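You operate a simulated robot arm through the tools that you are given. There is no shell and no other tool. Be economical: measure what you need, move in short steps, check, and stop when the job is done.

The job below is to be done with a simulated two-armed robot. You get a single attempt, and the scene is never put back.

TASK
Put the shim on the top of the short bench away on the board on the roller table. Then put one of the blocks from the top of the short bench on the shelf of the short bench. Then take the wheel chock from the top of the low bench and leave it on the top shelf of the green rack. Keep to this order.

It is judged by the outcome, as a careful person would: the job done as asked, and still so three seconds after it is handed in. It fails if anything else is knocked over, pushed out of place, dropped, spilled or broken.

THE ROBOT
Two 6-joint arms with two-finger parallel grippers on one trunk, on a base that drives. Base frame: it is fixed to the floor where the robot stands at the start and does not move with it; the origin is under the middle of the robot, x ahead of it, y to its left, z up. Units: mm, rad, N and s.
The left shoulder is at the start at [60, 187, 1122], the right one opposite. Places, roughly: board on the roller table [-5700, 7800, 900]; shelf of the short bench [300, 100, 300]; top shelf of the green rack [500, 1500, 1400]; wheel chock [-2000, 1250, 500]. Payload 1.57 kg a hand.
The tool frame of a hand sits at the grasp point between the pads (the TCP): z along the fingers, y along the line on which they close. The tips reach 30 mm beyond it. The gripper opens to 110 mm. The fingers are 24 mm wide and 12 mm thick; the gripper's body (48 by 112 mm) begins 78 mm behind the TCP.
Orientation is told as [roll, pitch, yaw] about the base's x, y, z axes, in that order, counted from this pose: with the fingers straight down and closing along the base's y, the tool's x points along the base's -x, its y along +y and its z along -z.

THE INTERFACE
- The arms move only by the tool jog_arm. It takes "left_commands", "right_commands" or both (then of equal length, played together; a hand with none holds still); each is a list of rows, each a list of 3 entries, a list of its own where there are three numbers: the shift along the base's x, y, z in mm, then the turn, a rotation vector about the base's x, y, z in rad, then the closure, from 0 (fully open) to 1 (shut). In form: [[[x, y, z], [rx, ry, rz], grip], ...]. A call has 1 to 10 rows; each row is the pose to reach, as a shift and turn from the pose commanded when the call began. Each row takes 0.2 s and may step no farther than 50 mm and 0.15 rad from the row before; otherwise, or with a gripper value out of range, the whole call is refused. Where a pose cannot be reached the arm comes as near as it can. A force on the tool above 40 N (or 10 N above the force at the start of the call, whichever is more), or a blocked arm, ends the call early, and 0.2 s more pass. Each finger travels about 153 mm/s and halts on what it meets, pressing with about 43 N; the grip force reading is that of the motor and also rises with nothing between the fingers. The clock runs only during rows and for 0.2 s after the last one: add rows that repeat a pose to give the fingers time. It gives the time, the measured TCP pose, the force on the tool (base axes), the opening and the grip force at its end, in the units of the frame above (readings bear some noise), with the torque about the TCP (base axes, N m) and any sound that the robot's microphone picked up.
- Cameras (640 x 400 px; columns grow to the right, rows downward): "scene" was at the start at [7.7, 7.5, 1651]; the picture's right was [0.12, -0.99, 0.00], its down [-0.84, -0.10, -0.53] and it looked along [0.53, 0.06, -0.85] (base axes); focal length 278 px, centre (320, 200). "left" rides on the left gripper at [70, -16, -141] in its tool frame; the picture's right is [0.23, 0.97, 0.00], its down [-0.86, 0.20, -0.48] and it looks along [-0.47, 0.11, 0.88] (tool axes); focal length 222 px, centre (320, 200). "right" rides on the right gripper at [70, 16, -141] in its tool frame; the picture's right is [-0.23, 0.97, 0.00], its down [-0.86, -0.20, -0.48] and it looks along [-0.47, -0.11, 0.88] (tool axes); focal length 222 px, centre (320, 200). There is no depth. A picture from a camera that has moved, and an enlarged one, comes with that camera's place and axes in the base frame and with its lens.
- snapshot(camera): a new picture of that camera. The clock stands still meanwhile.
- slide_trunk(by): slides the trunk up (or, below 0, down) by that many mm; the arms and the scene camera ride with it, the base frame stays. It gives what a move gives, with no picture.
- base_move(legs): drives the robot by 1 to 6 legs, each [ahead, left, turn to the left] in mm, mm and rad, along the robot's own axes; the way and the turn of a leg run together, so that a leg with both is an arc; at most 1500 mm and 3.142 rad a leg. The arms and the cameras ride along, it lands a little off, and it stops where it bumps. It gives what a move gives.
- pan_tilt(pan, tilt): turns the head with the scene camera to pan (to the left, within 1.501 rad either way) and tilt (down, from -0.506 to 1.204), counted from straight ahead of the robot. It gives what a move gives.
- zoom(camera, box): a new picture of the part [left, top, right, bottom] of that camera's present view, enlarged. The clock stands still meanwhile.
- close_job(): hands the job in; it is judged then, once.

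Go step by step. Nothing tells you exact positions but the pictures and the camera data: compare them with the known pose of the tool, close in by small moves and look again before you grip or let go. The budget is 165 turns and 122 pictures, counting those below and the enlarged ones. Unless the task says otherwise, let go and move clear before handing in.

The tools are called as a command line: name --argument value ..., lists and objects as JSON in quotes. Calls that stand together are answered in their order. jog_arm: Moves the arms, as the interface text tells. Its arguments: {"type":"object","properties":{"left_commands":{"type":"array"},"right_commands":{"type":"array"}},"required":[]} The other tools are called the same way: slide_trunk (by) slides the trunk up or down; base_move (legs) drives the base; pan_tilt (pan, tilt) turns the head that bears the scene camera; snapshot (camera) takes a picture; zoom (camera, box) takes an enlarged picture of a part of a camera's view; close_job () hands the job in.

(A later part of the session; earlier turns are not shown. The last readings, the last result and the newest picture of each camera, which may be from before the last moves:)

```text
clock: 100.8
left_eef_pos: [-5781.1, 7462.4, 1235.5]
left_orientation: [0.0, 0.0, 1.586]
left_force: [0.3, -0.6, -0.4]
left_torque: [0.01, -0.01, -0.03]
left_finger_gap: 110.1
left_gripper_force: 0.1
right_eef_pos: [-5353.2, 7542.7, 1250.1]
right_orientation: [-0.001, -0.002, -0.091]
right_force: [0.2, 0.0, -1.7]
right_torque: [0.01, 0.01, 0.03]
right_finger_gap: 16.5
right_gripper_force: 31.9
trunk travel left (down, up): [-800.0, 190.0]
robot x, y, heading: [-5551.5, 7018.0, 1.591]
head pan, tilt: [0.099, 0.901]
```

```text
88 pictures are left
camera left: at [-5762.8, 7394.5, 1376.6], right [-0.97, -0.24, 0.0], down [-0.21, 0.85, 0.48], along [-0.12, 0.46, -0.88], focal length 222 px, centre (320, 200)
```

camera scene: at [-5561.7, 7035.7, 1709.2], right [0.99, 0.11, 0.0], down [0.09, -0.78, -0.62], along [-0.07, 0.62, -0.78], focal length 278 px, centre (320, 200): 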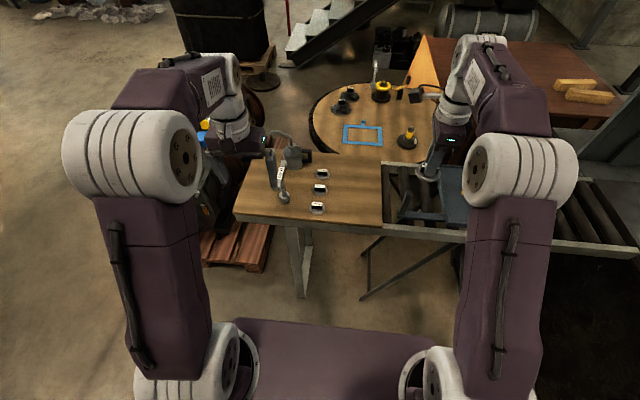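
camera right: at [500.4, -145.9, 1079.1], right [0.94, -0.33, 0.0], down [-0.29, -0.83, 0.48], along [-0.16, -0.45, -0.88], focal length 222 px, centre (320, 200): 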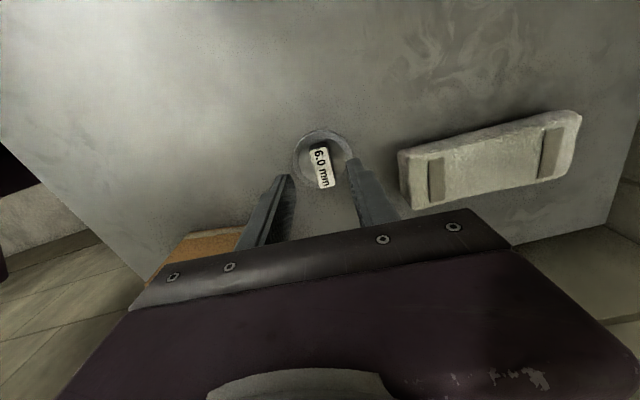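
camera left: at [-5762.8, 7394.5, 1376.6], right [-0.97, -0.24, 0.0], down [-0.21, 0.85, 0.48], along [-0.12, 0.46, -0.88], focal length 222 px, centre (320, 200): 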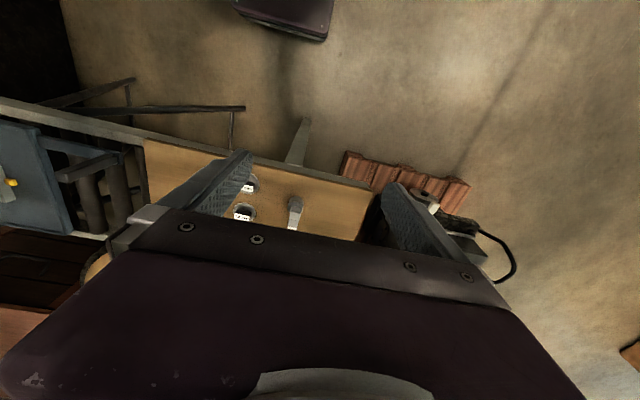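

Zooming to read the labels and measure the board.

zoom --camera "scene" --box '[230, 120, 400, 240]'

zoom --camera "scene" --box '[290, 155, 350, 220]'

```text
3.33 times, centred on (315, 180) of scene
camera zoom: at [-5561.7, 7035.7, 1709.2], right [0.99, 0.11, 0.0], down [0.09, -0.78, -0.62], along [-0.07, 0.62, -0.78], focal length 928 px, centre (337, 267)
```

zoom: 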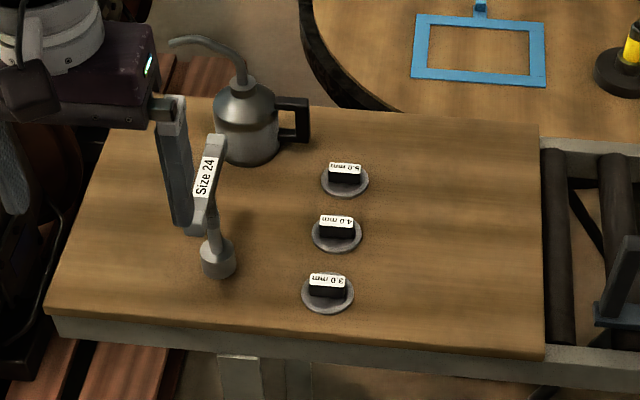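

```text
6.15 times, centred on (320, 188) of scene
camera zoom: at [-5561.7, 7035.7, 1709.2], right [0.99, 0.11, 0.0], down [0.09, -0.78, -0.62], along [-0.07, 0.62, -0.78], focal length 1713 px, centre (320, 277)
```

zoom: 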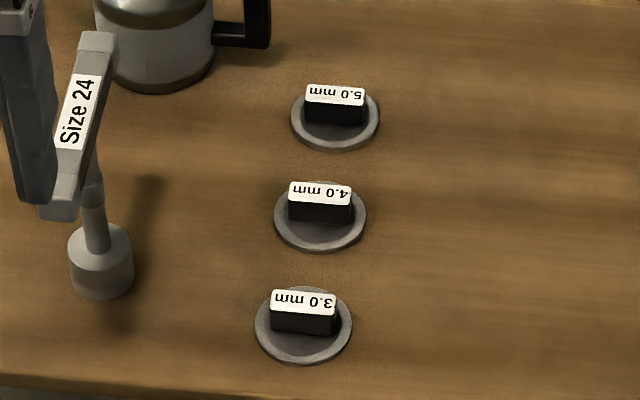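

The board's shims run 3.0, 4.0, 5.0 front to back at x≈-5642, so the 6.0 belongs next behind 5.0. I'll shift left and drive up to the table with hands held high.

base_move --legs '[[0, 170, -0.02], [250, 0, 0]]'

pan_tilt --pan -0.05 --tilt 0.95

snapshot --camera "scene"

snapshot --camera "right"

```text
clock: 103.7
left_eef_pos: [-5941.7, 7716.3, 1236.0]
left_orientation: [-0.002, -0.002, 1.565]
left_force: [0.6, -0.1, 0.2]
left_torque: [-0.01, 0.01, -0.01]
left_finger_gap: 109.7
left_gripper_force: 0.0
right_eef_pos: [-5511.2, 7786.6, 1250.3]
right_orientation: [0.003, 0.001, -0.11]
right_force: [-0.6, -0.4, -1.8]
right_torque: [0.0, -0.01, -0.01]
right_finger_gap: 16.3
right_gripper_force: 31.8
trunk travel left (down, up): [-800.0, 190.0]
robot x, y, heading: [-5724.7, 7271.1, 1.566]
head pan, tilt: [0.099, 0.901]
```

```text
clock: 104.4
left_eef_pos: [-5942.1, 7718.3, 1235.3]
left_orientation: [-0.001, -0.001, 1.565]
left_force: [-0.5, 0.2, -0.1]
left_torque: [-0.01, -0.02, 0.01]
left_finger_gap: 110.1
left_gripper_force: 0.1
right_eef_pos: [-5512.0, 7788.5, 1249.0]
right_orientation: [-0.002, 0.0, -0.111]
right_force: [-0.1, -0.2, -1.2]
right_torque: [0.0, -0.01, -0.02]
right_finger_gap: 16.3
right_gripper_force: 31.9
trunk travel left (down, up): [-800.0, 190.0]
robot x, y, heading: [-5721.1, 7271.0, 1.565]
head pan, tilt: [-0.051, 0.949]
```

```text
85 pictures are left
camera scene: at [-5719.4, 7282.9, 1705.5], right [1.0, -0.05, 0.0], down [-0.04, -0.81, -0.58], along [0.03, 0.58, -0.81], focal length 278 px, centre (320, 200)
```

scene: 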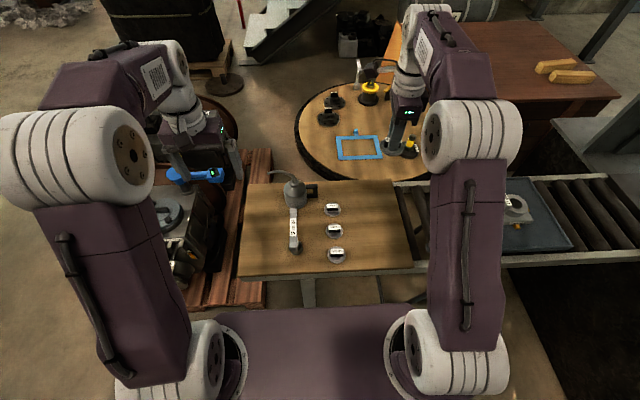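

```text
84 pictures are left
camera right: at [-5579.8, 7811.4, 1390.6], right [0.33, 0.94, 0.0], down [0.83, -0.29, 0.48], along [0.45, -0.16, -0.88], focal length 222 px, centre (320, 200)
```

right: 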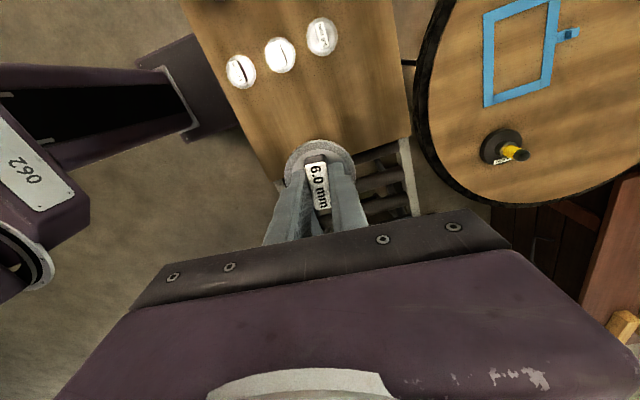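

I can measure the row now: 5.0 at about (-5644,7837), board's back edge about y 7946, so the 6.0 fits at about (-5643,7908). Driving 90 mm closer, and moving the hand across above the row.

base_move --legs '[[90, 0, 0]]'

jog_arm --right_commands '[[[-30, 0, 0], [0, 0, 0], 1], [[-65, 0, 0], [0, 0, 0], 1], [[-100, 0, 0], [0, 0, 0], 1], [[-125, 10, -10], [0, 0, 0], 1], [[-130, 20, -30], [0, 0, 0], 1], [[-130, 25, -60], [0, 0, 0], 1], [[-130, 25, -60], [0, 0, 0], 1]]'

snapshot --camera "right"

```text
clock: 105.5
left_eef_pos: [-5940.9, 7802.5, 1236.8]
left_orientation: [0.001, -0.003, 1.568]
left_force: [0.0, 0.1, 0.2]
left_torque: [0.02, 0.0, -0.02]
left_finger_gap: 110.0
left_gripper_force: 0.0
right_eef_pos: [-5510.9, 7874.4, 1252.6]
right_orientation: [0.003, 0.001, -0.11]
right_force: [-0.7, -0.6, -1.2]
right_torque: [0.08, 0.03, -0.01]
right_finger_gap: 16.2
right_gripper_force: 31.6
trunk travel left (down, up): [-800.0, 190.0]
robot x, y, heading: [-5720.4, 7356.4, 1.569]
head pan, tilt: [-0.051, 0.949]
```

```text
clock: 107.1
left_eef_pos: [-5941.0, 7806.1, 1235.7]
left_orientation: [-0.001, -0.001, 1.567]
left_force: [-0.4, -0.5, -0.4]
left_torque: [0.03, 0.0, -0.02]
left_finger_gap: 110.0
left_gripper_force: 0.1
right_eef_pos: [-5640.6, 7902.4, 1188.8]
right_orientation: [-0.001, 0.0, -0.109]
right_force: [0.0, 0.0, -1.2]
right_torque: [0.01, 0.01, 0.0]
right_finger_gap: 16.7
right_gripper_force: 31.8
trunk travel left (down, up): [-800.0, 190.0]
robot x, y, heading: [-5725.0, 7357.7, 1.567]
head pan, tilt: [-0.051, 0.949]
```

```text
83 pictures are left
camera right: at [-5709.5, 7925.0, 1329.8], right [0.33, 0.94, 0.0], down [0.83, -0.29, 0.48], along [0.45, -0.16, -0.88], focal length 222 px, centre (320, 200)
```

right: 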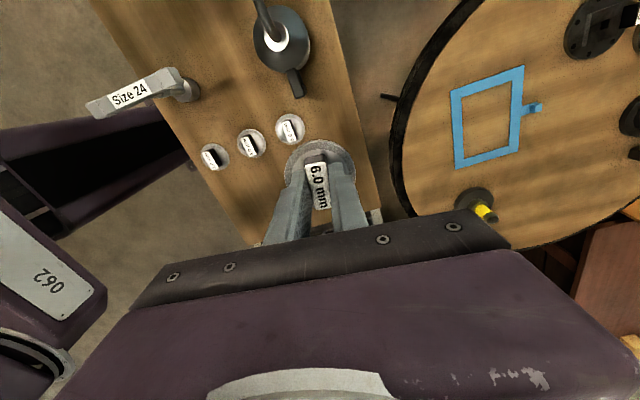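

The row is at x≈-5647 with about 85 mm spacing; target for the 6.0 is about (-5646,7918). Lowering the trunk, then looking again.

slide_trunk --by -150

jog_arm --right_commands '[[[-3, 8, -15], [0, 0, 0], 1], [[-5, 16, -40], [0, 0, 0], 1], [[-5, 16, -60], [0, 0, 0], 1], [[-5, 16, -60], [0, 0, 0], 1]]'

snapshot --camera "right"

snapshot --camera "scene"

```text
clock: 108.9
left_eef_pos: [-5942.5, 7806.3, 1086.0]
left_orientation: [-0.001, 0.0, 1.567]
left_force: [-0.3, -0.3, 1.5]
left_torque: [-0.01, 0.0, 0.06]
left_finger_gap: 110.0
left_gripper_force: 0.1
right_eef_pos: [-5640.5, 7902.6, 1039.3]
right_orientation: [0.0, 0.002, -0.11]
right_force: [-0.5, -0.6, -1.1]
right_torque: [0.02, -0.01, 0.01]
right_finger_gap: 16.5
right_gripper_force: 31.7
trunk travel left (down, up): [-650.0, 340.0]
robot x, y, heading: [-5726.8, 7360.7, 1.571]
head pan, tilt: [-0.051, 0.949]
```

```text
clock: 109.9
left_eef_pos: [-5941.8, 7806.5, 1086.1]
left_orientation: [0.001, -0.001, 1.568]
left_force: [-0.4, 0.3, 0.8]
left_torque: [-0.01, -0.03, 0.0]
left_finger_gap: 109.9
left_gripper_force: 0.1
right_eef_pos: [-5643.7, 7920.7, 976.4]
right_orientation: [0.002, -0.001, -0.108]
right_force: [0.1, -0.4, -2.2]
right_torque: [-0.03, 0.02, 0.02]
right_finger_gap: 16.4
right_gripper_force: 31.5
trunk travel left (down, up): [-650.0, 340.0]
robot x, y, heading: [-5718.5, 7359.3, 1.562]
head pan, tilt: [-0.051, 0.949]
```

```text
82 pictures are left
camera right: at [-5712.8, 7943.4, 1117.2], right [0.33, 0.94, 0.0], down [0.83, -0.29, 0.48], along [0.45, -0.16, -0.88], focal length 222 px, centre (320, 200)
```

right: 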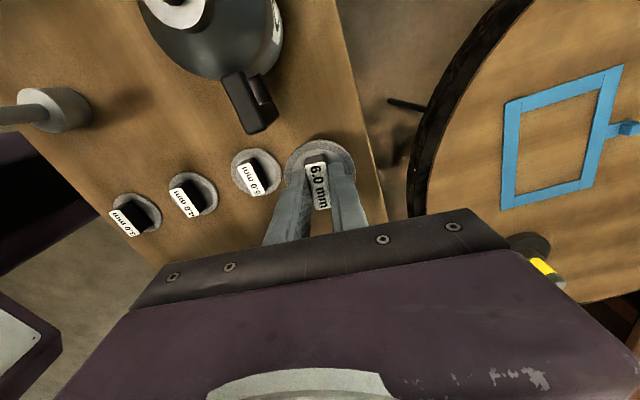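

```text
81 pictures are left
camera scene: at [-5719.0, 7371.6, 1555.5], right [1.0, -0.05, 0.0], down [-0.04, -0.81, -0.58], along [0.03, 0.58, -0.81], focal length 278 px, centre (320, 200)
```

scene: 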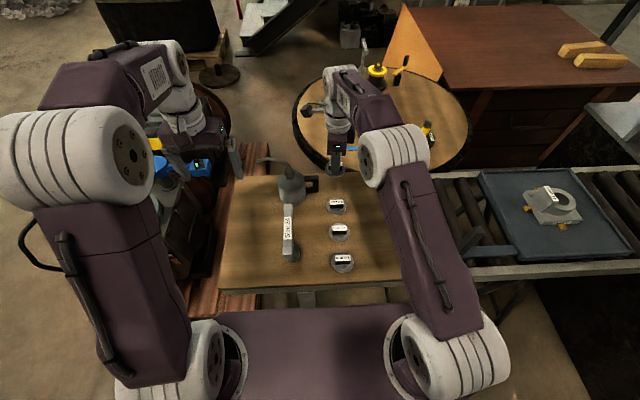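

Everything lines up: board edge at y≈7975, 5.0 at 7843, so y≈7925 keeps the spacing. Descending gently.

jog_arm --right_commands '[[[-2, 4, -15], [0, 0, 0], 1], [[-2, 4, -32], [0, 0, 0], 1], [[-2, 4, -45], [0, 0, 0], 1], [[-2, 4, -50], [0, 0, 0], 1], [[-2, 4, -50], [0, 0, 0], 1]]'

snapshot --camera "right"

```text
clock: 111.1
left_eef_pos: [-5941.8, 7806.7, 1085.9]
left_orientation: [-0.001, 0.0, 1.568]
left_force: [0.1, -0.5, -0.3]
left_torque: [0.0, 0.0, 0.01]
left_finger_gap: 109.9
left_gripper_force: 0.0
right_eef_pos: [-5648.8, 7921.8, 930.1]
right_orientation: [0.001, -0.001, -0.111]
right_force: [0.7, -0.2, -2.0]
right_torque: [0.0, -0.01, 0.01]
right_finger_gap: 16.3
right_gripper_force: 31.6
trunk travel left (down, up): [-650.0, 340.0]
robot x, y, heading: [-5722.6, 7362.2, 1.562]
head pan, tilt: [-0.051, 0.949]
```

```text
80 pictures are left
camera right: at [-5716.1, 7944.8, 1069.2], right [0.33, 0.94, 0.0], down [0.83, -0.29, 0.48], along [0.45, -0.16, -0.88], focal length 222 px, centre (320, 200)
```

right: 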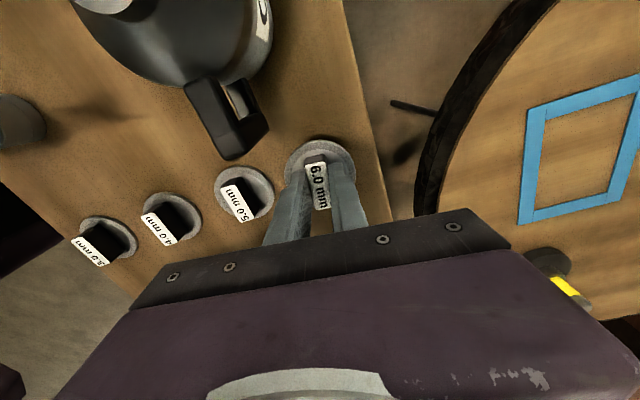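

Still roughly 15–25 mm above the board. Stepping down slowly while watching the force.

jog_arm --right_commands '[[[1, 1, -4], [0, 0, 0], 1], [[2, 2, -8], [0, 0, 0], 1], [[2, 2, -12], [0, 0, 0], 1]]'

```text
clock: 111.9
left_eef_pos: [-5942.4, 7807.0, 1086.0]
left_orientation: [-0.001, 0.0, 1.567]
left_force: [-0.1, 0.4, 0.6]
left_torque: [-0.01, 0.0, 0.0]
left_finger_gap: 109.9
left_gripper_force: 0.0
right_eef_pos: [-5644.5, 7924.0, 918.0]
right_orientation: [0.001, 0.001, -0.11]
right_force: [0.4, 0.4, -1.4]
right_torque: [-0.01, -0.02, -0.04]
right_finger_gap: 16.3
right_gripper_force: 31.6
trunk travel left (down, up): [-650.0, 340.0]
robot x, y, heading: [-5720.2, 7357.8, 1.569]
head pan, tilt: [-0.051, 0.949]
```

jog_arm --right_commands '[[[0, 0, -3], [0, 0, 0], 1], [[0, 0, -6], [0, 0, 0], 1]]'

zoom --camera "right" --box '[40, 80, 440, 300]'

```text
clock: 112.5
left_eef_pos: [-5941.9, 7806.9, 1085.1]
left_orientation: [0.002, 0.0, 1.567]
left_force: [-0.3, 0.4, -0.7]
left_torque: [-0.01, 0.0, 0.01]
left_finger_gap: 109.9
left_gripper_force: 0.1
right_eef_pos: [-5645.5, 7923.5, 911.8]
right_orientation: [0.0, 0.0, -0.109]
right_force: [0.3, -0.1, -2.7]
right_torque: [0.02, 0.01, 0.01]
right_finger_gap: 16.6
right_gripper_force: 32.0
trunk travel left (down, up): [-650.0, 340.0]
robot x, y, heading: [-5721.3, 7358.9, 1.568]
head pan, tilt: [-0.051, 0.949]
```

```text
1.60 times, centred on (240, 190) of right
camera zoom: at [-5713.5, 7946.0, 1052.2], right [0.33, 0.94, 0.0], down [0.83, -0.29, 0.48], along [0.45, -0.16, -0.88], focal length 355 px, centre (448, 216)
```

zoom: 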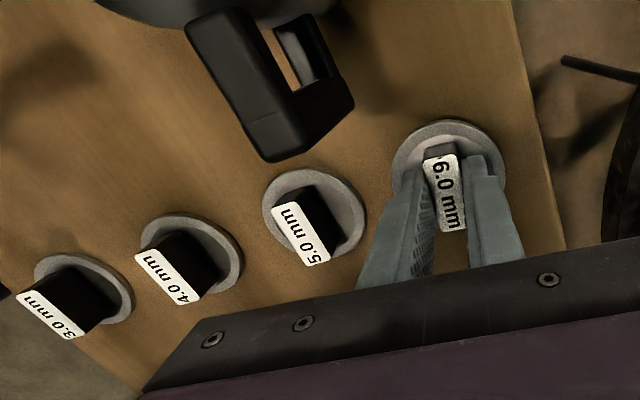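

Alignment with the row looks right and no contact yet. Continuing down.

jog_arm --right_commands '[[[0, 0, -3], [0, 0, 0], 1], [[0, 0, -5], [0, 0, 0], 1]]'

jog_arm --right_commands '[[[0, 0, -2], [0, 0, 0], 1], [[0, 0, -4], [0, 0, 0], 1]]'

```text
clock: 113.1
left_eef_pos: [-5941.6, 7806.5, 1086.1]
left_orientation: [0.0, 0.001, 1.568]
left_force: [-0.4, -0.4, -0.8]
left_torque: [0.01, -0.01, 0.01]
left_finger_gap: 109.9
left_gripper_force: 0.1
right_eef_pos: [-5645.8, 7924.8, 905.0]
right_orientation: [-0.002, -0.001, -0.11]
right_force: [-0.2, 0.4, -2.7]
right_torque: [0.05, -0.01, 0.0]
right_finger_gap: 16.2
right_gripper_force: 31.1
trunk travel left (down, up): [-650.0, 340.0]
robot x, y, heading: [-5719.3, 7360.3, 1.574]
head pan, tilt: [-0.051, 0.949]
```

```text
clock: 113.7
left_eef_pos: [-5941.4, 7806.9, 1085.0]
left_orientation: [-0.001, 0.0, 1.568]
left_force: [0.6, 0.0, 0.3]
left_torque: [-0.01, 0.01, -0.02]
left_finger_gap: 110.1
left_gripper_force: 0.1
right_eef_pos: [-5646.4, 7924.1, 901.1]
right_orientation: [0.002, 0.0, -0.11]
right_force: [-0.6, 0.3, -1.5]
right_torque: [0.0, 0.01, 0.0]
right_finger_gap: 16.3
right_gripper_force: 31.8
trunk travel left (down, up): [-650.0, 340.0]
robot x, y, heading: [-5722.0, 7359.3, 1.573]
head pan, tilt: [-0.051, 0.949]
```

zoom --camera "right" --box '[40, 80, 440, 300]'

jog_arm --right_commands '[[[0, 0, -2], [0, 0, 0], 1], [[0, 0, -4], [0, 0, 0], 1]]'

```text
1.60 times, centred on (240, 190) of right
camera zoom: at [-5714.8, 7946.4, 1042.1], right [0.33, 0.94, 0.0], down [0.83, -0.29, 0.48], along [0.45, -0.16, -0.88], focal length 355 px, centre (448, 216)
```

zoom: 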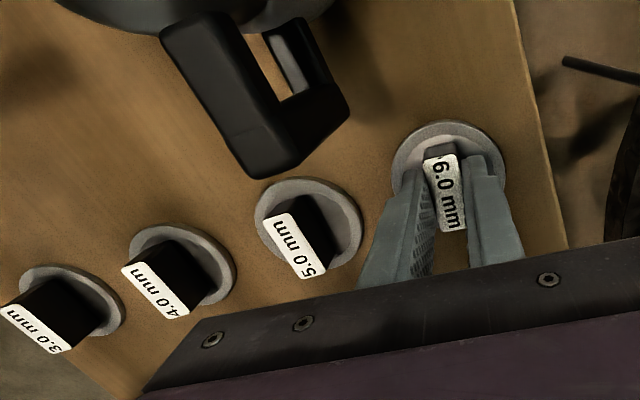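

```text
clock: 114.3
left_eef_pos: [-5942.1, 7804.2, 1086.3]
left_orientation: [0.001, -0.002, 1.567]
left_force: [-0.5, -1.1, -0.2]
left_torque: [-0.01, -0.01, 0.0]
left_finger_gap: 110.3
left_gripper_force: 0.1
right_eef_pos: [-5646.1, 7924.1, 900.0]
right_orientation: [0.007, 0.001, -0.111]
right_force: [0.1, 1.6, 19.8]
right_torque: [-0.2, -0.2, 0.03]
right_finger_gap: 16.4
right_gripper_force: 31.2
trunk travel left (down, up): [-650.0, 340.0]
robot x, y, heading: [-5719.6, 7361.1, 1.562]
head pan, tilt: [-0.051, 0.949]
```

Contact with the board at about z 900. Easing off the pressure, opening, and rising.

jog_arm --right_commands '[[[0, 0, 3], [0, 0, 0], 1], [[0, 0, 3], [0, 0, 0], 0.8], [[0, 0, 3], [0, 0, 0], 0.65], [[0, 0, 3], [0, 0, 0], 0.62], [[0, 0, 15], [0, 0, 0], 0.62], [[0, 0, 40], [0, 0, 0], 0.62], [[0, 0, 80], [0, 0, 0], 0.62], [[0, 0, 130], [0, 0, 0], 0.62]]'

snapshot --camera "right"

```text
clock: 116.1
left_eef_pos: [-5941.8, 7807.0, 1085.7]
left_orientation: [0.0, 0.0, 1.566]
left_force: [-0.2, -0.6, -0.8]
left_torque: [0.0, 0.0, -0.03]
left_finger_gap: 109.9
left_gripper_force: 0.1
right_eef_pos: [-5644.0, 7923.6, 1027.9]
right_orientation: [0.0, 0.0, -0.11]
right_force: [-1.2, -0.2, 0.5]
right_torque: [0.03, 0.03, 0.01]
right_finger_gap: 41.7
right_gripper_force: 0.1
trunk travel left (down, up): [-650.0, 340.0]
robot x, y, heading: [-5720.2, 7360.1, 1.569]
head pan, tilt: [-0.051, 0.949]
```

```text
77 pictures are left
camera right: at [-5713.8, 7946.7, 1169.0], right [0.33, 0.94, 0.0], down [0.83, -0.29, 0.48], along [0.45, -0.16, -0.88], focal length 222 px, centre (320, 200)
```

right: 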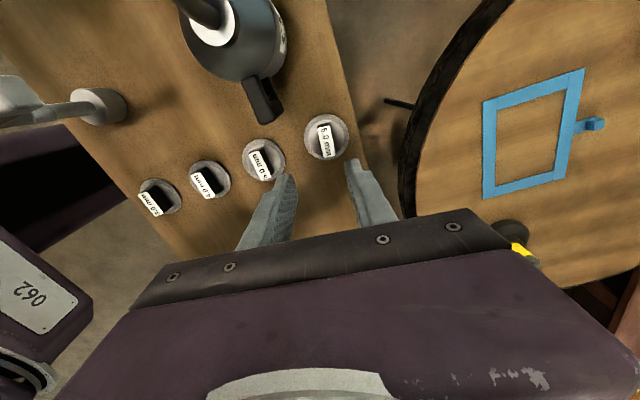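

The 6.0 shim stands in line behind the 5.0. Raising and backing away, then driving the same way back.

slide_trunk --by 150

base_move --legs '[[-900, 0, 0], [0, 0, -2.365], [1500, 0, 0], [1500, 0, 0], [890, 0, 0]]'

jog_arm --right_commands '[[[0, 0, 0], [0, 0, 0.145], 0.2], [[0, 0, 0], [0, 0, 0.29], 0.1], [[0, 0, 0], [0, 0, 0.435], 0], [[0, 0, 0], [0, 0, 0.58], 0], [[0, 0, 0], [0, 0, 0.725], 0], [[0, 0, 0], [0, 0, 0.87], 0], [[0, 0, 0], [0, 0, 1.015], 0], [[0, 0, 0], [0, 0, 1.16], 0], [[0, 0, 0], [0, 0, 1.305], 0], [[0, 0, 0], [0, 0, 1.45], 0]]'

pan_tilt --pan 0.3 --tilt 0.3

snapshot --camera "scene"

```text
clock: 117.8
left_eef_pos: [-5941.8, 7808.4, 1236.4]
left_orientation: [0.0, 0.0, 1.567]
left_force: [-0.6, 0.4, 0.0]
left_torque: [0.0, 0.01, 0.02]
left_finger_gap: 110.0
left_gripper_force: 0.1
right_eef_pos: [-5645.3, 7924.8, 1177.4]
right_orientation: [0.001, 0.001, -0.11]
right_force: [0.3, -0.4, 0.2]
right_torque: [0.01, 0.02, 0.01]
right_finger_gap: 41.5
right_gripper_force: 0.1
trunk travel left (down, up): [-800.0, 190.0]
robot x, y, heading: [-5720.8, 7361.8, 1.571]
head pan, tilt: [-0.051, 0.949]
```

```text
clock: 146.5
left_eef_pos: [-2350.1, 3699.1, 1236.8]
left_orientation: [0.0, -0.001, -0.699]
left_force: [-0.1, 0.5, 0.0]
left_torque: [0.05, 0.0, 0.0]
left_finger_gap: 110.0
left_gripper_force: 0.0
right_eef_pos: [-2448.7, 3397.2, 1178.0]
right_orientation: [-0.001, 0.001, -2.374]
right_force: [-0.1, -0.2, 0.7]
right_torque: [-0.01, -0.02, 0.0]
right_finger_gap: 41.5
right_gripper_force: 0.0
trunk travel left (down, up): [-800.0, 190.0]
robot x, y, heading: [-2838.8, 3815.8, -0.698]
head pan, tilt: [-0.051, 0.949]
```

```text
clock: 148.7
left_eef_pos: [-2350.5, 3699.4, 1236.2]
left_orientation: [-0.001, 0.001, -0.698]
left_force: [-0.3, -0.1, -0.4]
left_torque: [0.02, 0.01, 0.03]
left_finger_gap: 109.8
left_gripper_force: 0.0
right_eef_pos: [-2448.4, 3395.9, 1176.9]
right_orientation: [-0.002, -0.001, -0.923]
right_force: [0.1, -0.4, -0.9]
right_torque: [0.01, -0.02, -0.01]
right_finger_gap: 110.1
right_gripper_force: 0.0
trunk travel left (down, up): [-800.0, 190.0]
robot x, y, heading: [-2835.1, 3817.1, -0.702]
head pan, tilt: [-0.051, 0.949]
```

```text
clock: 149.7
left_eef_pos: [-2350.1, 3698.6, 1234.4]
left_orientation: [0.002, 0.0, -0.697]
left_force: [-0.5, -0.9, 0.6]
left_torque: [-0.01, -0.04, 0.01]
left_finger_gap: 109.9
left_gripper_force: 0.1
right_eef_pos: [-2447.6, 3395.6, 1178.5]
right_orientation: [0.0, -0.001, -0.926]
right_force: [-0.7, -1.1, -0.1]
right_torque: [0.01, 0.02, 0.0]
right_finger_gap: 110.4
right_gripper_force: 0.1
trunk travel left (down, up): [-800.0, 190.0]
robot x, y, heading: [-2832.5, 3817.7, -0.698]
head pan, tilt: [0.3, 0.3]
```

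```text
76 pictures are left
camera scene: at [-2794.9, 3817.6, 1761.3], right [-0.39, -0.92, 0.0], down [-0.27, 0.12, -0.95], along [0.88, -0.37, -0.3], focal length 278 px, centre (320, 200)
```

scene: 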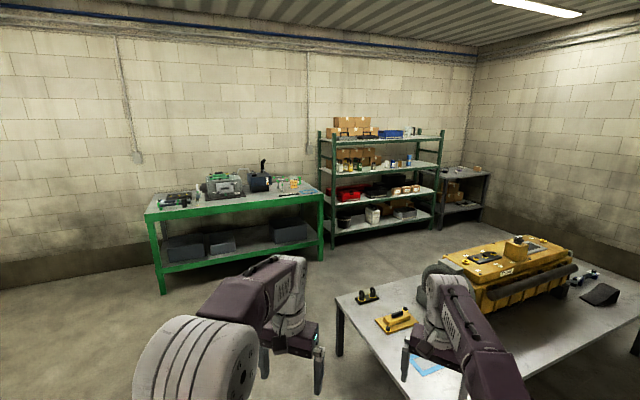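

The lane back is clear. Driving east past the low bench's end and then down the aisle.

base_move --legs '[[0, 0, 0.67], [1500, 0, 0], [800, 0, 0], [0, 0, -1.54], [1500, 0, 0], [1000, 0, 0]]'

pan_tilt --pan 0.3 --tilt 0.5

snapshot --camera "scene"

```text
clock: 178.7
left_eef_pos: [-155.0, 764.7, 1237.3]
left_orientation: [0.0, -0.001, -1.535]
left_force: [0.6, 0.6, 0.3]
left_torque: [-0.01, 0.01, -0.04]
left_finger_gap: 110.1
left_gripper_force: 0.0
right_eef_pos: [-444.4, 633.0, 1177.6]
right_orientation: [-0.001, 0.0, -1.76]
right_force: [-0.1, 0.0, 1.0]
right_torque: [-0.02, -0.02, 0.0]
right_finger_gap: 109.9
right_gripper_force: 0.0
trunk travel left (down, up): [-800.0, 190.0]
robot x, y, heading: [-395.3, 1203.8, -1.534]
head pan, tilt: [0.3, 0.3]
```

```text
clock: 179.4
left_eef_pos: [-154.8, 763.7, 1236.0]
left_orientation: [0.0, -0.002, -1.532]
left_force: [-0.9, 0.0, -0.9]
left_torque: [-0.01, 0.0, 0.02]
left_finger_gap: 109.8
left_gripper_force: 0.0
right_eef_pos: [-446.1, 632.0, 1177.1]
right_orientation: [-0.001, 0.0, -1.762]
right_force: [-0.6, 0.0, 0.9]
right_torque: [0.02, 0.01, 0.02]
right_finger_gap: 109.8
right_gripper_force: 0.0
trunk travel left (down, up): [-800.0, 190.0]
robot x, y, heading: [-390.8, 1201.0, -1.533]
head pan, tilt: [0.3, 0.499]
```

```text
75 pictures are left
camera scene: at [-366.3, 1173.5, 1743.1], right [-0.94, -0.33, 0.0], down [-0.16, 0.45, -0.88], along [0.29, -0.83, -0.48], focal length 278 px, centre (320, 200)
```

scene: 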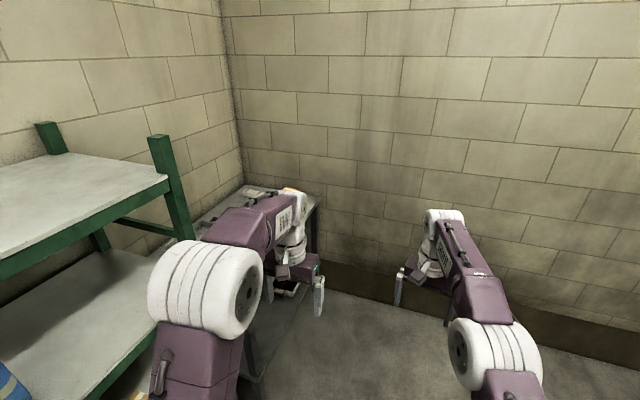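

I'm in the aisle beside the rack, short bench ahead-left. I'll advance, turn to face +x well clear, and then sidestep to stand before the bench.

base_move --legs '[[600, -200, 0], [0, 0, 1.533], [0, -560, 0]]'

pan_tilt --pan 0 --tilt 0.75

snapshot --camera "scene"

```text
clock: 189.4
left_eef_pos: [-114.2, 285.6, 1236.0]
left_orientation: [0.0, 0.0, 0.033]
left_force: [0.4, 0.8, 1.1]
left_torque: [-0.02, -0.02, 0.0]
left_finger_gap: 109.9
left_gripper_force: 0.0
right_eef_pos: [14.1, -6.3, 1179.0]
right_orientation: [-0.001, -0.001, -0.198]
right_force: [0.0, -0.3, -0.3]
right_torque: [-0.03, 0.03, 0.03]
right_finger_gap: 110.2
right_gripper_force: 0.1
trunk travel left (down, up): [-800.0, 190.0]
robot x, y, heading: [-552.6, 49.4, 0.03]
head pan, tilt: [0.3, 0.499]
```

```text
clock: 190.2
left_eef_pos: [-114.9, 283.0, 1235.5]
left_orientation: [0.002, 0.0, 0.031]
left_force: [1.0, 0.6, -0.3]
left_torque: [-0.03, -0.01, 0.01]
left_finger_gap: 110.1
left_gripper_force: 0.0
right_eef_pos: [14.1, -7.5, 1178.2]
right_orientation: [0.0, 0.002, -0.194]
right_force: [0.3, -0.7, -0.1]
right_torque: [-0.02, 0.02, 0.0]
right_finger_gap: 110.2
right_gripper_force: 0.0
trunk travel left (down, up): [-800.0, 190.0]
robot x, y, heading: [-558.9, 51.0, 0.033]
head pan, tilt: [0.0, 0.75]
```

```text
74 pictures are left
camera scene: at [-531.5, 48.4, 1721.1], right [0.03, -1.0, 0.0], down [-0.68, -0.02, -0.73], along [0.73, 0.02, -0.68], focal length 278 px, centre (320, 200)
```

scene: 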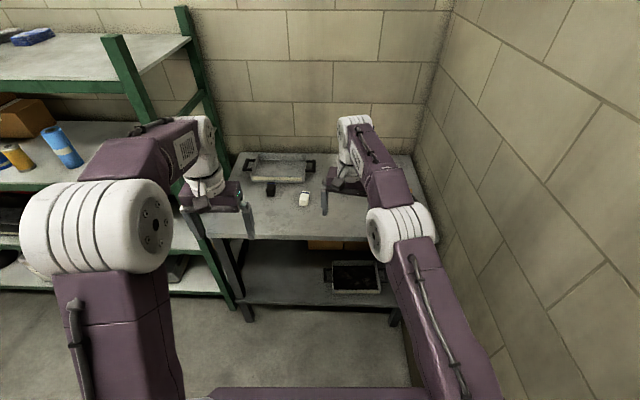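

The white block and open left part of the shelf are visible. I'll tuck the right hand back, then drive up to the bench and use the left hand for the white block.

jog_arm --right_commands '[[[-45, -20, 0], [0, 0, 0.05], 0], [[-90, -40, 0], [0, 0, 0.1], 0], [[-135, -60, 0], [0, 0, 0.15], 0], [[-180, -80, 0], [0, 0, 0.2], 0], [[-225, -100, 0], [0, 0, 0.2], 0], [[-265, -120, 0], [0, 0, 0.2], 0]]'

base_move --legs '[[0, 0, -0.033], [450, -50, 0]]'

slide_trunk --by -150

snapshot --camera "left"

```text
clock: 191.6
left_eef_pos: [-116.5, 284.9, 1236.4]
left_orientation: [0.001, 0.0, 0.032]
left_force: [-0.2, 0.2, 0.0]
left_torque: [-0.02, -0.02, -0.02]
left_finger_gap: 110.2
left_gripper_force: 0.1
right_eef_pos: [-254.3, -124.8, 1179.5]
right_orientation: [-0.001, -0.002, 0.005]
right_force: [0.1, -0.3, 0.4]
right_torque: [-0.02, -0.02, -0.02]
right_finger_gap: 109.8
right_gripper_force: 0.1
trunk travel left (down, up): [-800.0, 190.0]
robot x, y, heading: [-553.2, 49.5, 0.033]
head pan, tilt: [0.0, 0.75]
```

```text
clock: 194.7
left_eef_pos: [327.8, 213.7, 1236.0]
left_orientation: [-0.001, 0.0, -0.007]
left_force: [-0.3, 0.8, -0.5]
left_torque: [-0.03, -0.03, 0.0]
left_finger_gap: 110.1
left_gripper_force: 0.1
right_eef_pos: [175.9, -189.1, 1180.7]
right_orientation: [0.002, -0.001, -0.036]
right_force: [-0.9, -0.2, -0.4]
right_torque: [0.02, -0.01, 0.0]
right_finger_gap: 110.0
right_gripper_force: 0.0
trunk travel left (down, up): [-800.0, 190.0]
robot x, y, heading: [-117.7, -3.0, -0.009]
head pan, tilt: [0.0, 0.75]
```

```text
clock: 196.4
left_eef_pos: [329.3, 213.3, 1084.8]
left_orientation: [0.0, -0.001, -0.009]
left_force: [0.3, -0.5, 0.3]
left_torque: [-0.01, -0.03, -0.01]
left_finger_gap: 109.9
left_gripper_force: 0.1
right_eef_pos: [175.5, -188.9, 1029.7]
right_orientation: [0.0, -0.001, -0.035]
right_force: [-0.2, -0.3, -0.5]
right_torque: [0.04, 0.03, -0.02]
right_finger_gap: 109.7
right_gripper_force: 0.0
trunk travel left (down, up): [-650.0, 340.0]
robot x, y, heading: [-116.4, -8.4, -0.01]
head pan, tilt: [0.0, 0.75]
```

```text
73 pictures are left
camera left: at [261.5, 198.0, 1227.0], right [-0.22, 0.98, 0.0], down [0.86, 0.19, 0.48], along [0.47, 0.11, -0.88], focal length 222 px, centre (320, 200)
```

left: 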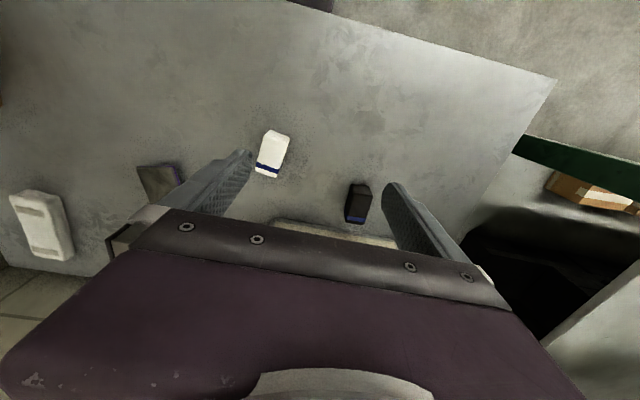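

White block at about (387,146), long axis close to x. Zooming for its exact yaw and size.

zoom --camera "left" --box '[220, 110, 320, 200]'

```text
4.44 times, centred on (270, 155) of left
camera zoom: at [261.5, 198.0, 1227.0], right [-0.22, 0.98, 0.0], down [0.86, 0.19, 0.48], along [0.47, 0.11, -0.88], focal length 987 px, centre (542, 400)
```

zoom: 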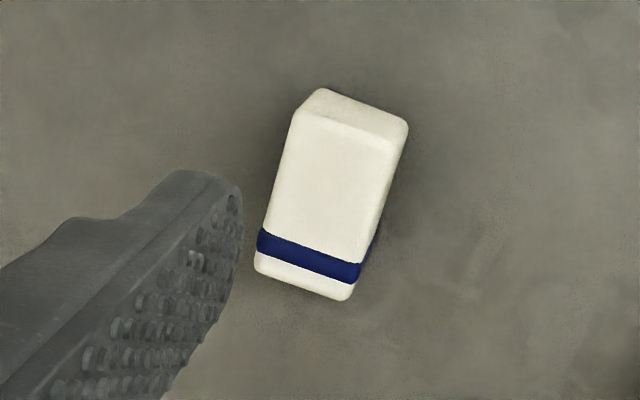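

The white block is roughly 62 x 36 x 28 mm at (386,146), yawed about -0.15 rad. I'll tilt the left hand 45° forward (so it can later reach into the shelf) and come over the block.

jog_arm --left_commands '[[[0, -10, 0], [0, -0.13, 0], 0.3], [[0, -20, 0], [0, -0.26, 0], 0.3], [[0, -30, 0], [0, -0.39, 0], 0.3], [[10, -40, 0], [0, -0.52, 0], 0.3], [[20, -50, 0], [0, -0.65, 0], 0.3], [[30, -60, 0], [0, -0.785, 0], 0.3], [[40, -67, 0], [0, -0.785, 0], 0.3]]'

jog_arm --left_commands '[[[0, 0, -30], [0, 0, -0.07], 0.3], [[0, 0, -70], [0, 0, -0.14], 0.3], [[0, 0, -110], [0, 0, -0.14], 0.3], [[0, 0, -130], [0, 0, -0.14], 0.3], [[0, 0, -130], [0, 0, -0.14], 0.3]]'

snapshot --camera "left"

pan_tilt --pan 0.2 --tilt 1.0

snapshot --camera "scene"

```text
clock: 198.0
left_eef_pos: [369.7, 147.9, 1087.6]
left_orientation: [0.008, -0.785, -0.012]
left_force: [0.1, -0.6, 0.1]
left_torque: [0.03, 0.0, 0.0]
left_finger_gap: 77.0
left_gripper_force: 0.0
left hand out of reach, approached as far as the arm can: row 6
right_eef_pos: [176.8, -189.7, 1028.6]
right_orientation: [-0.001, 0.001, -0.034]
right_force: [-0.1, 0.0, 0.0]
right_torque: [-0.01, -0.01, -0.05]
right_finger_gap: 110.1
right_gripper_force: 0.1
trunk travel left (down, up): [-650.0, 340.0]
robot x, y, heading: [-114.9, -2.7, -0.011]
head pan, tilt: [0.0, 0.75]
```

```text
clock: 199.2
left_eef_pos: [354.8, 86.1, 959.4]
left_orientation: [0.027, -0.783, -0.15]
left_force: [-0.2, -0.3, 1.0]
left_torque: [0.03, 0.01, 0.01]
left_finger_gap: 77.0
left_gripper_force: 0.0
left hand out of reach, approached as far as the arm can: row 1, 2, 3, 4, 5
right_eef_pos: [177.3, -189.8, 1029.3]
right_orientation: [-0.001, 0.0, -0.035]
right_force: [-0.1, -0.5, 0.3]
right_torque: [0.0, -0.02, 0.02]
right_finger_gap: 110.0
right_gripper_force: 0.0
trunk travel left (down, up): [-650.0, 340.0]
robot x, y, heading: [-116.9, -5.6, -0.011]
head pan, tilt: [0.0, 0.75]
```

```text
71 pictures are left
camera left: at [206.2, 88.1, 1010.4], right [-0.03, 0.99, -0.14], down [0.29, 0.14, 0.95], along [0.96, -0.01, -0.29], focal length 222 px, centre (320, 200)
```

left: 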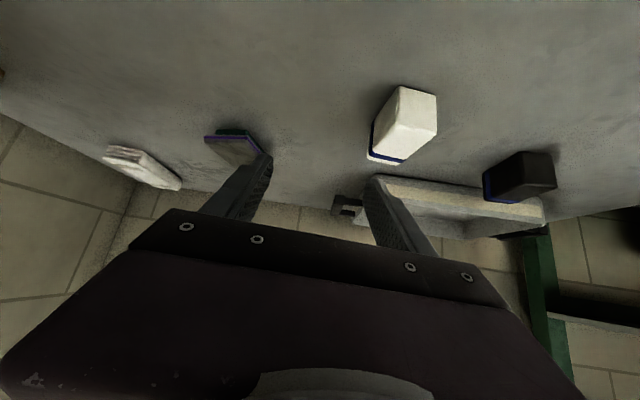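

```text
clock: 200.0
left_eef_pos: [354.7, 87.2, 961.1]
left_orientation: [0.027, -0.782, -0.151]
left_force: [0.4, 0.4, -0.4]
left_torque: [0.01, -0.02, 0.01]
left_finger_gap: 77.0
left_gripper_force: 0.1
right_eef_pos: [176.2, -189.4, 1029.5]
right_orientation: [-0.001, 0.001, -0.036]
right_force: [0.2, -0.2, -0.3]
right_torque: [0.02, -0.02, -0.02]
right_finger_gap: 110.1
right_gripper_force: 0.0
trunk travel left (down, up): [-650.0, 340.0]
robot x, y, heading: [-116.9, -3.4, -0.01]
head pan, tilt: [0.201, 1.0]
```

```text
70 pictures are left
camera scene: at [-110.4, 8.8, 1552.0], right [0.19, -0.98, 0.0], down [-0.83, -0.16, -0.54], along [0.53, 0.1, -0.84], focal length 278 px, centre (320, 200)
```

scene: 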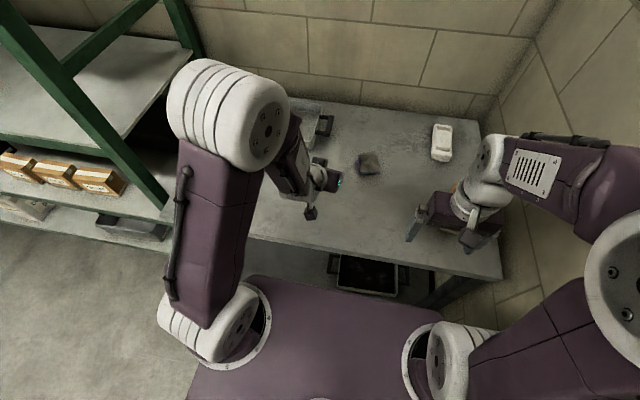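

The tilted pose is cramped this close to the shoulder. I'll back the base 150 mm and reach forward instead.

base_move --legs '[[-150, 0, 0.011]]'

jog_arm --left_commands '[[[30, 10, 0], [0, 0, 0], 0.3], [[65, 25, 0], [0, 0, 0], 0.3], [[100, 40, 0], [0, 0, 0], 0.3], [[135, 55, 0], [0, 0, 0], 0.3], [[160, 60, 0], [0, 0, 0], 0.3], [[160, 60, 0], [0, 0, 0], 0.3]]'

```text
clock: 201.4
left_eef_pos: [197.3, 92.5, 959.6]
left_orientation: [0.025, -0.782, -0.139]
left_force: [0.9, -0.4, 0.8]
left_torque: [0.0, -0.02, 0.04]
left_finger_gap: 76.8
left_gripper_force: 0.0
right_eef_pos: [24.0, -185.7, 1029.3]
right_orientation: [0.001, 0.001, -0.022]
right_force: [-0.5, 0.1, 0.3]
right_torque: [-0.02, 0.01, -0.02]
right_finger_gap: 110.1
right_gripper_force: 0.2
trunk travel left (down, up): [-650.0, 340.0]
robot x, y, heading: [-275.0, -2.1, 0.004]
head pan, tilt: [0.201, 1.0]
```

```text
clock: 202.8
left_eef_pos: [345.3, 111.3, 955.4]
left_orientation: [0.035, -0.778, -0.137]
left_force: [0.6, 0.5, 0.1]
left_torque: [0.01, 0.01, 0.0]
left_finger_gap: 76.9
left_gripper_force: 0.1
left hand out of reach, approached as far as the arm can: row 1, 2, 3, 4, 5, 6
right_eef_pos: [22.4, -185.7, 1028.6]
right_orientation: [0.001, 0.001, -0.023]
right_force: [-0.3, -0.8, 0.5]
right_torque: [-0.04, -0.02, -0.01]
right_finger_gap: 110.0
right_gripper_force: 0.0
trunk travel left (down, up): [-650.0, 340.0]
robot x, y, heading: [-276.4, -3.7, 0.003]
head pan, tilt: [0.201, 1.0]
```

The wrist is near its straight-line limit at 45°, so I'll reduce the tilt to about 25° and check the reach again.

jog_arm --left_commands '[[[-5, 0, 20], [0.017, 0.115, 0], 0.3], [[-5, 0, 30], [0.033, 0.23, 0], 0.3], [[-5, 0, 30], [0.049, 0.347, 0], 0.3], [[-5, 0, 30], [0.049, 0.347, 0], 0.3]]'

```text
clock: 203.8
left_eef_pos: [340.8, 170.8, 974.2]
left_orientation: [-0.006, -0.569, -0.139]
left_force: [-0.6, -0.4, -1.2]
left_torque: [0.01, 0.0, -0.01]
left_finger_gap: 77.0
left_gripper_force: 0.1
left hand out of reach, approached as far as the arm can: row 2, 3, 4
right_eef_pos: [22.4, -185.0, 1029.6]
right_orientation: [0.0, -0.002, -0.021]
right_force: [-0.1, -1.0, -0.9]
right_torque: [-0.02, 0.0, 0.03]
right_finger_gap: 109.9
right_gripper_force: 0.1
trunk travel left (down, up): [-650.0, 340.0]
robot x, y, heading: [-273.4, -4.8, 0.003]
head pan, tilt: [0.201, 1.0]
```

Now it's stretched rather than cramped; I'll drive forward a bit.

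base_move --legs '[[110, 0, 0]]'

jog_arm --left_commands '[[[-30, 0, 0], [0, 0, 0], 0.3], [[-60, 0, 0], [0, 0, 0], 0.3], [[-80, 0, 0], [0, 0, 0], 0.3], [[-80, 0, 0], [0, 0, 0], 0.3]]'

```text
clock: 205.0
left_eef_pos: [453.0, 171.6, 975.0]
left_orientation: [-0.005, -0.568, -0.138]
left_force: [0.5, 0.0, -0.1]
left_torque: [-0.02, 0.01, -0.01]
left_finger_gap: 76.9
left_gripper_force: 0.0
right_eef_pos: [134.9, -185.0, 1028.2]
right_orientation: [-0.001, 0.001, -0.02]
right_force: [0.3, 0.1, 0.2]
right_torque: [0.0, 0.0, 0.0]
right_finger_gap: 110.0
right_gripper_force: 0.0
trunk travel left (down, up): [-650.0, 340.0]
robot x, y, heading: [-161.0, -6.4, 0.008]
head pan, tilt: [0.201, 1.0]
```

```text
clock: 206.0
left_eef_pos: [373.2, 171.0, 974.7]
left_orientation: [-0.005, -0.566, -0.136]
left_force: [0.8, 0.1, 0.0]
left_torque: [0.0, 0.02, 0.0]
left_finger_gap: 77.1
left_gripper_force: 0.1
right_eef_pos: [135.4, -184.2, 1029.1]
right_orientation: [-0.001, 0.0, -0.021]
right_force: [-0.4, 0.2, -0.1]
right_torque: [-0.03, -0.01, 0.01]
right_finger_gap: 109.8
right_gripper_force: 0.0
trunk travel left (down, up): [-650.0, 340.0]
robot x, y, heading: [-161.7, -3.7, 0.01]
head pan, tilt: [0.201, 1.0]
```

Reachable now at 32° tilt. Moving over the block and looking.

jog_arm --left_commands '[[[3, -12, -20], [0, 0, 0], 0.3], [[7, -24, -40], [0, 0, 0], 0.3], [[7, -24, -40], [0, 0, 0], 0.3]]'

snapshot --camera "left"

```text
clock: 206.8
left_eef_pos: [379.8, 148.2, 934.3]
left_orientation: [-0.004, -0.567, -0.138]
left_force: [-0.6, 0.3, 0.6]
left_torque: [0.0, 0.02, 0.02]
left_finger_gap: 76.9
left_gripper_force: 0.1
left hand out of reach, approached as far as the arm can: row 2
right_eef_pos: [135.7, -184.7, 1029.4]
right_orientation: [0.001, 0.002, -0.021]
right_force: [0.2, -0.5, -0.6]
right_torque: [0.01, 0.01, -0.02]
right_finger_gap: 109.9
right_gripper_force: 0.0
trunk travel left (down, up): [-650.0, 340.0]
robot x, y, heading: [-162.0, -1.8, 0.007]
head pan, tilt: [0.201, 1.0]
```

```text
69 pictures are left
camera left: at [245.4, 151.2, 1015.6], right [-0.05, 0.99, -0.13], down [0.49, 0.14, 0.86], along [0.87, -0.01, -0.49], focal length 222 px, centre (320, 200)
```

left: 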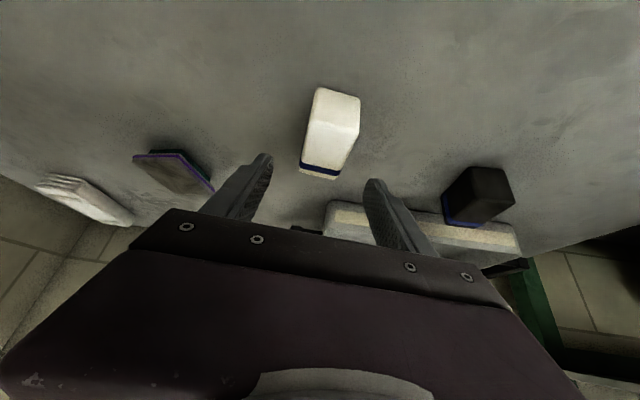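

The block (about 35 mm tall) is lined up below the fingers. Descending around it.

jog_arm --left_commands '[[[0, 0, -15], [0, 0, 0], 0.3], [[0, 0, -30], [0, 0, 0], 0.3], [[0, 0, -42], [0, 0, 0], 0.3], [[0, 0, -42], [0, 0, 0], 0.3]]'

snapshot --camera "left"

```text
clock: 207.8
left_eef_pos: [381.4, 146.7, 893.2]
left_orientation: [-0.006, -0.567, -0.137]
left_force: [0.7, 0.0, -0.3]
left_torque: [0.04, 0.02, -0.01]
left_finger_gap: 76.6
left_gripper_force: 0.0
right_eef_pos: [135.4, -184.1, 1029.1]
right_orientation: [0.0, 0.002, -0.02]
right_force: [-0.5, 0.0, -0.7]
right_torque: [0.0, 0.0, -0.03]
right_finger_gap: 110.1
right_gripper_force: 0.1
trunk travel left (down, up): [-650.0, 340.0]
robot x, y, heading: [-160.9, -1.0, 0.001]
head pan, tilt: [0.201, 1.0]
```

```text
68 pictures are left
camera left: at [247.5, 150.5, 974.9], right [-0.05, 0.99, -0.13], down [0.49, 0.14, 0.86], along [0.87, -0.02, -0.49], focal length 222 px, centre (320, 200)
```

left: 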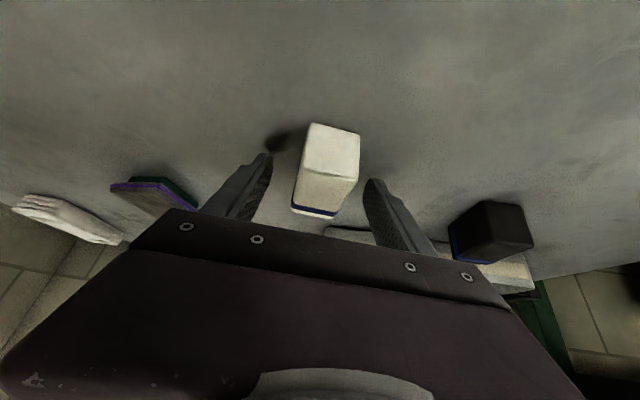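

Nearly centred; a small +4 mm shift in y, down 4 mm, and close.

jog_arm --left_commands '[[[1, 4, -4], [0, 0, 0], 0.3], [[1, 4, -4], [0, 0, 0], 0.5], [[1, 4, -4], [0, 0, 0], 0.8], [[1, 4, -4], [0, 0, 0], 1], [[1, 4, -4], [0, 0, 0], 1]]'

zoom --camera "left" --box '[200, 90, 440, 250]'

```text
clock: 208.8
left_eef_pos: [383.0, 152.4, 891.8]
left_orientation: [-0.004, -0.573, -0.136]
left_force: [-4.7, 3.9, 14.4]
left_torque: [0.43, 0.01, 0.14]
left_finger_gap: 35.5
left_gripper_force: 42.1
right_eef_pos: [136.2, -184.6, 1028.7]
right_orientation: [0.002, -0.001, -0.018]
right_force: [0.6, -0.4, -0.5]
right_torque: [0.02, 0.03, -0.01]
right_finger_gap: 110.0
right_gripper_force: 0.0
trunk travel left (down, up): [-650.0, 340.0]
robot x, y, heading: [-161.0, -0.8, 0.005]
head pan, tilt: [0.201, 1.0]
stopped in row 4 (left hand): the force on the tool passed its limit (the readings are from after the stop); the commanded pose is now the measured one
```

```text
2.50 times, centred on (320, 170) of left
camera zoom: at [248.0, 153.9, 972.3], right [-0.05, 0.99, -0.13], down [0.48, 0.14, 0.87], along [0.88, -0.01, -0.48], focal length 555 px, centre (320, 275)
```

zoom: 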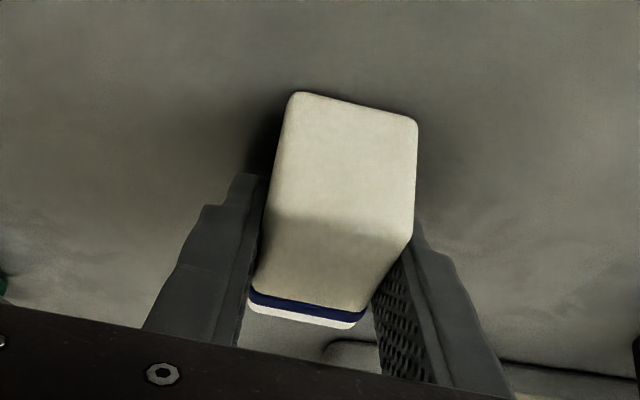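

Gripped at 35.5 mm, with fingertips grazing the bench. Lifting slowly.

jog_arm --left_commands '[[[0, 0, 3], [0, 0, 0], 1], [[0, 0, 6], [0, 0, 0], 1], [[0, 0, 12], [0, 0, 0], 1], [[0, 0, 22], [0, 0, 0], 1], [[0, 0, 36], [0, 0, 0], 1], [[0, 0, 50], [0, 0, 0], 1]]'

zoom --camera "left" --box '[200, 90, 440, 250]'

```text
clock: 210.2
left_eef_pos: [383.3, 152.9, 942.2]
left_orientation: [-0.005, -0.573, -0.135]
left_force: [0.4, 0.0, -2.1]
left_torque: [-0.02, -0.01, 0.01]
left_finger_gap: 35.3
left_gripper_force: 42.4
right_eef_pos: [136.2, -184.7, 1029.1]
right_orientation: [0.0, 0.001, -0.02]
right_force: [0.8, -0.2, -0.2]
right_torque: [-0.03, 0.02, 0.01]
right_finger_gap: 110.0
right_gripper_force: 0.2
trunk travel left (down, up): [-650.0, 340.0]
robot x, y, heading: [-156.8, -1.9, 0.006]
head pan, tilt: [0.201, 1.0]
```

```text
2.50 times, centred on (320, 170) of left
camera zoom: at [247.8, 155.7, 1022.1], right [-0.05, 0.99, -0.13], down [0.48, 0.14, 0.86], along [0.87, -0.01, -0.49], focal length 555 px, centre (320, 275)
```

zoom: 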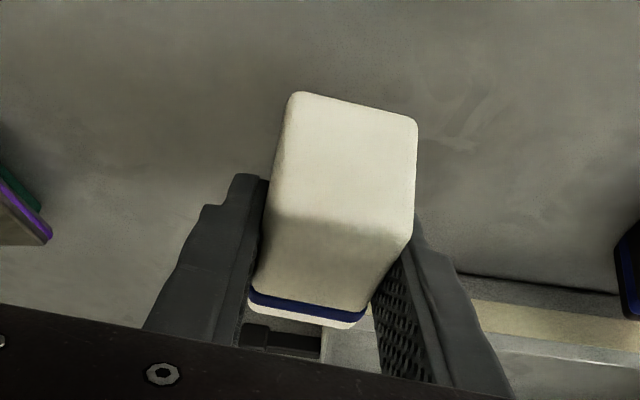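

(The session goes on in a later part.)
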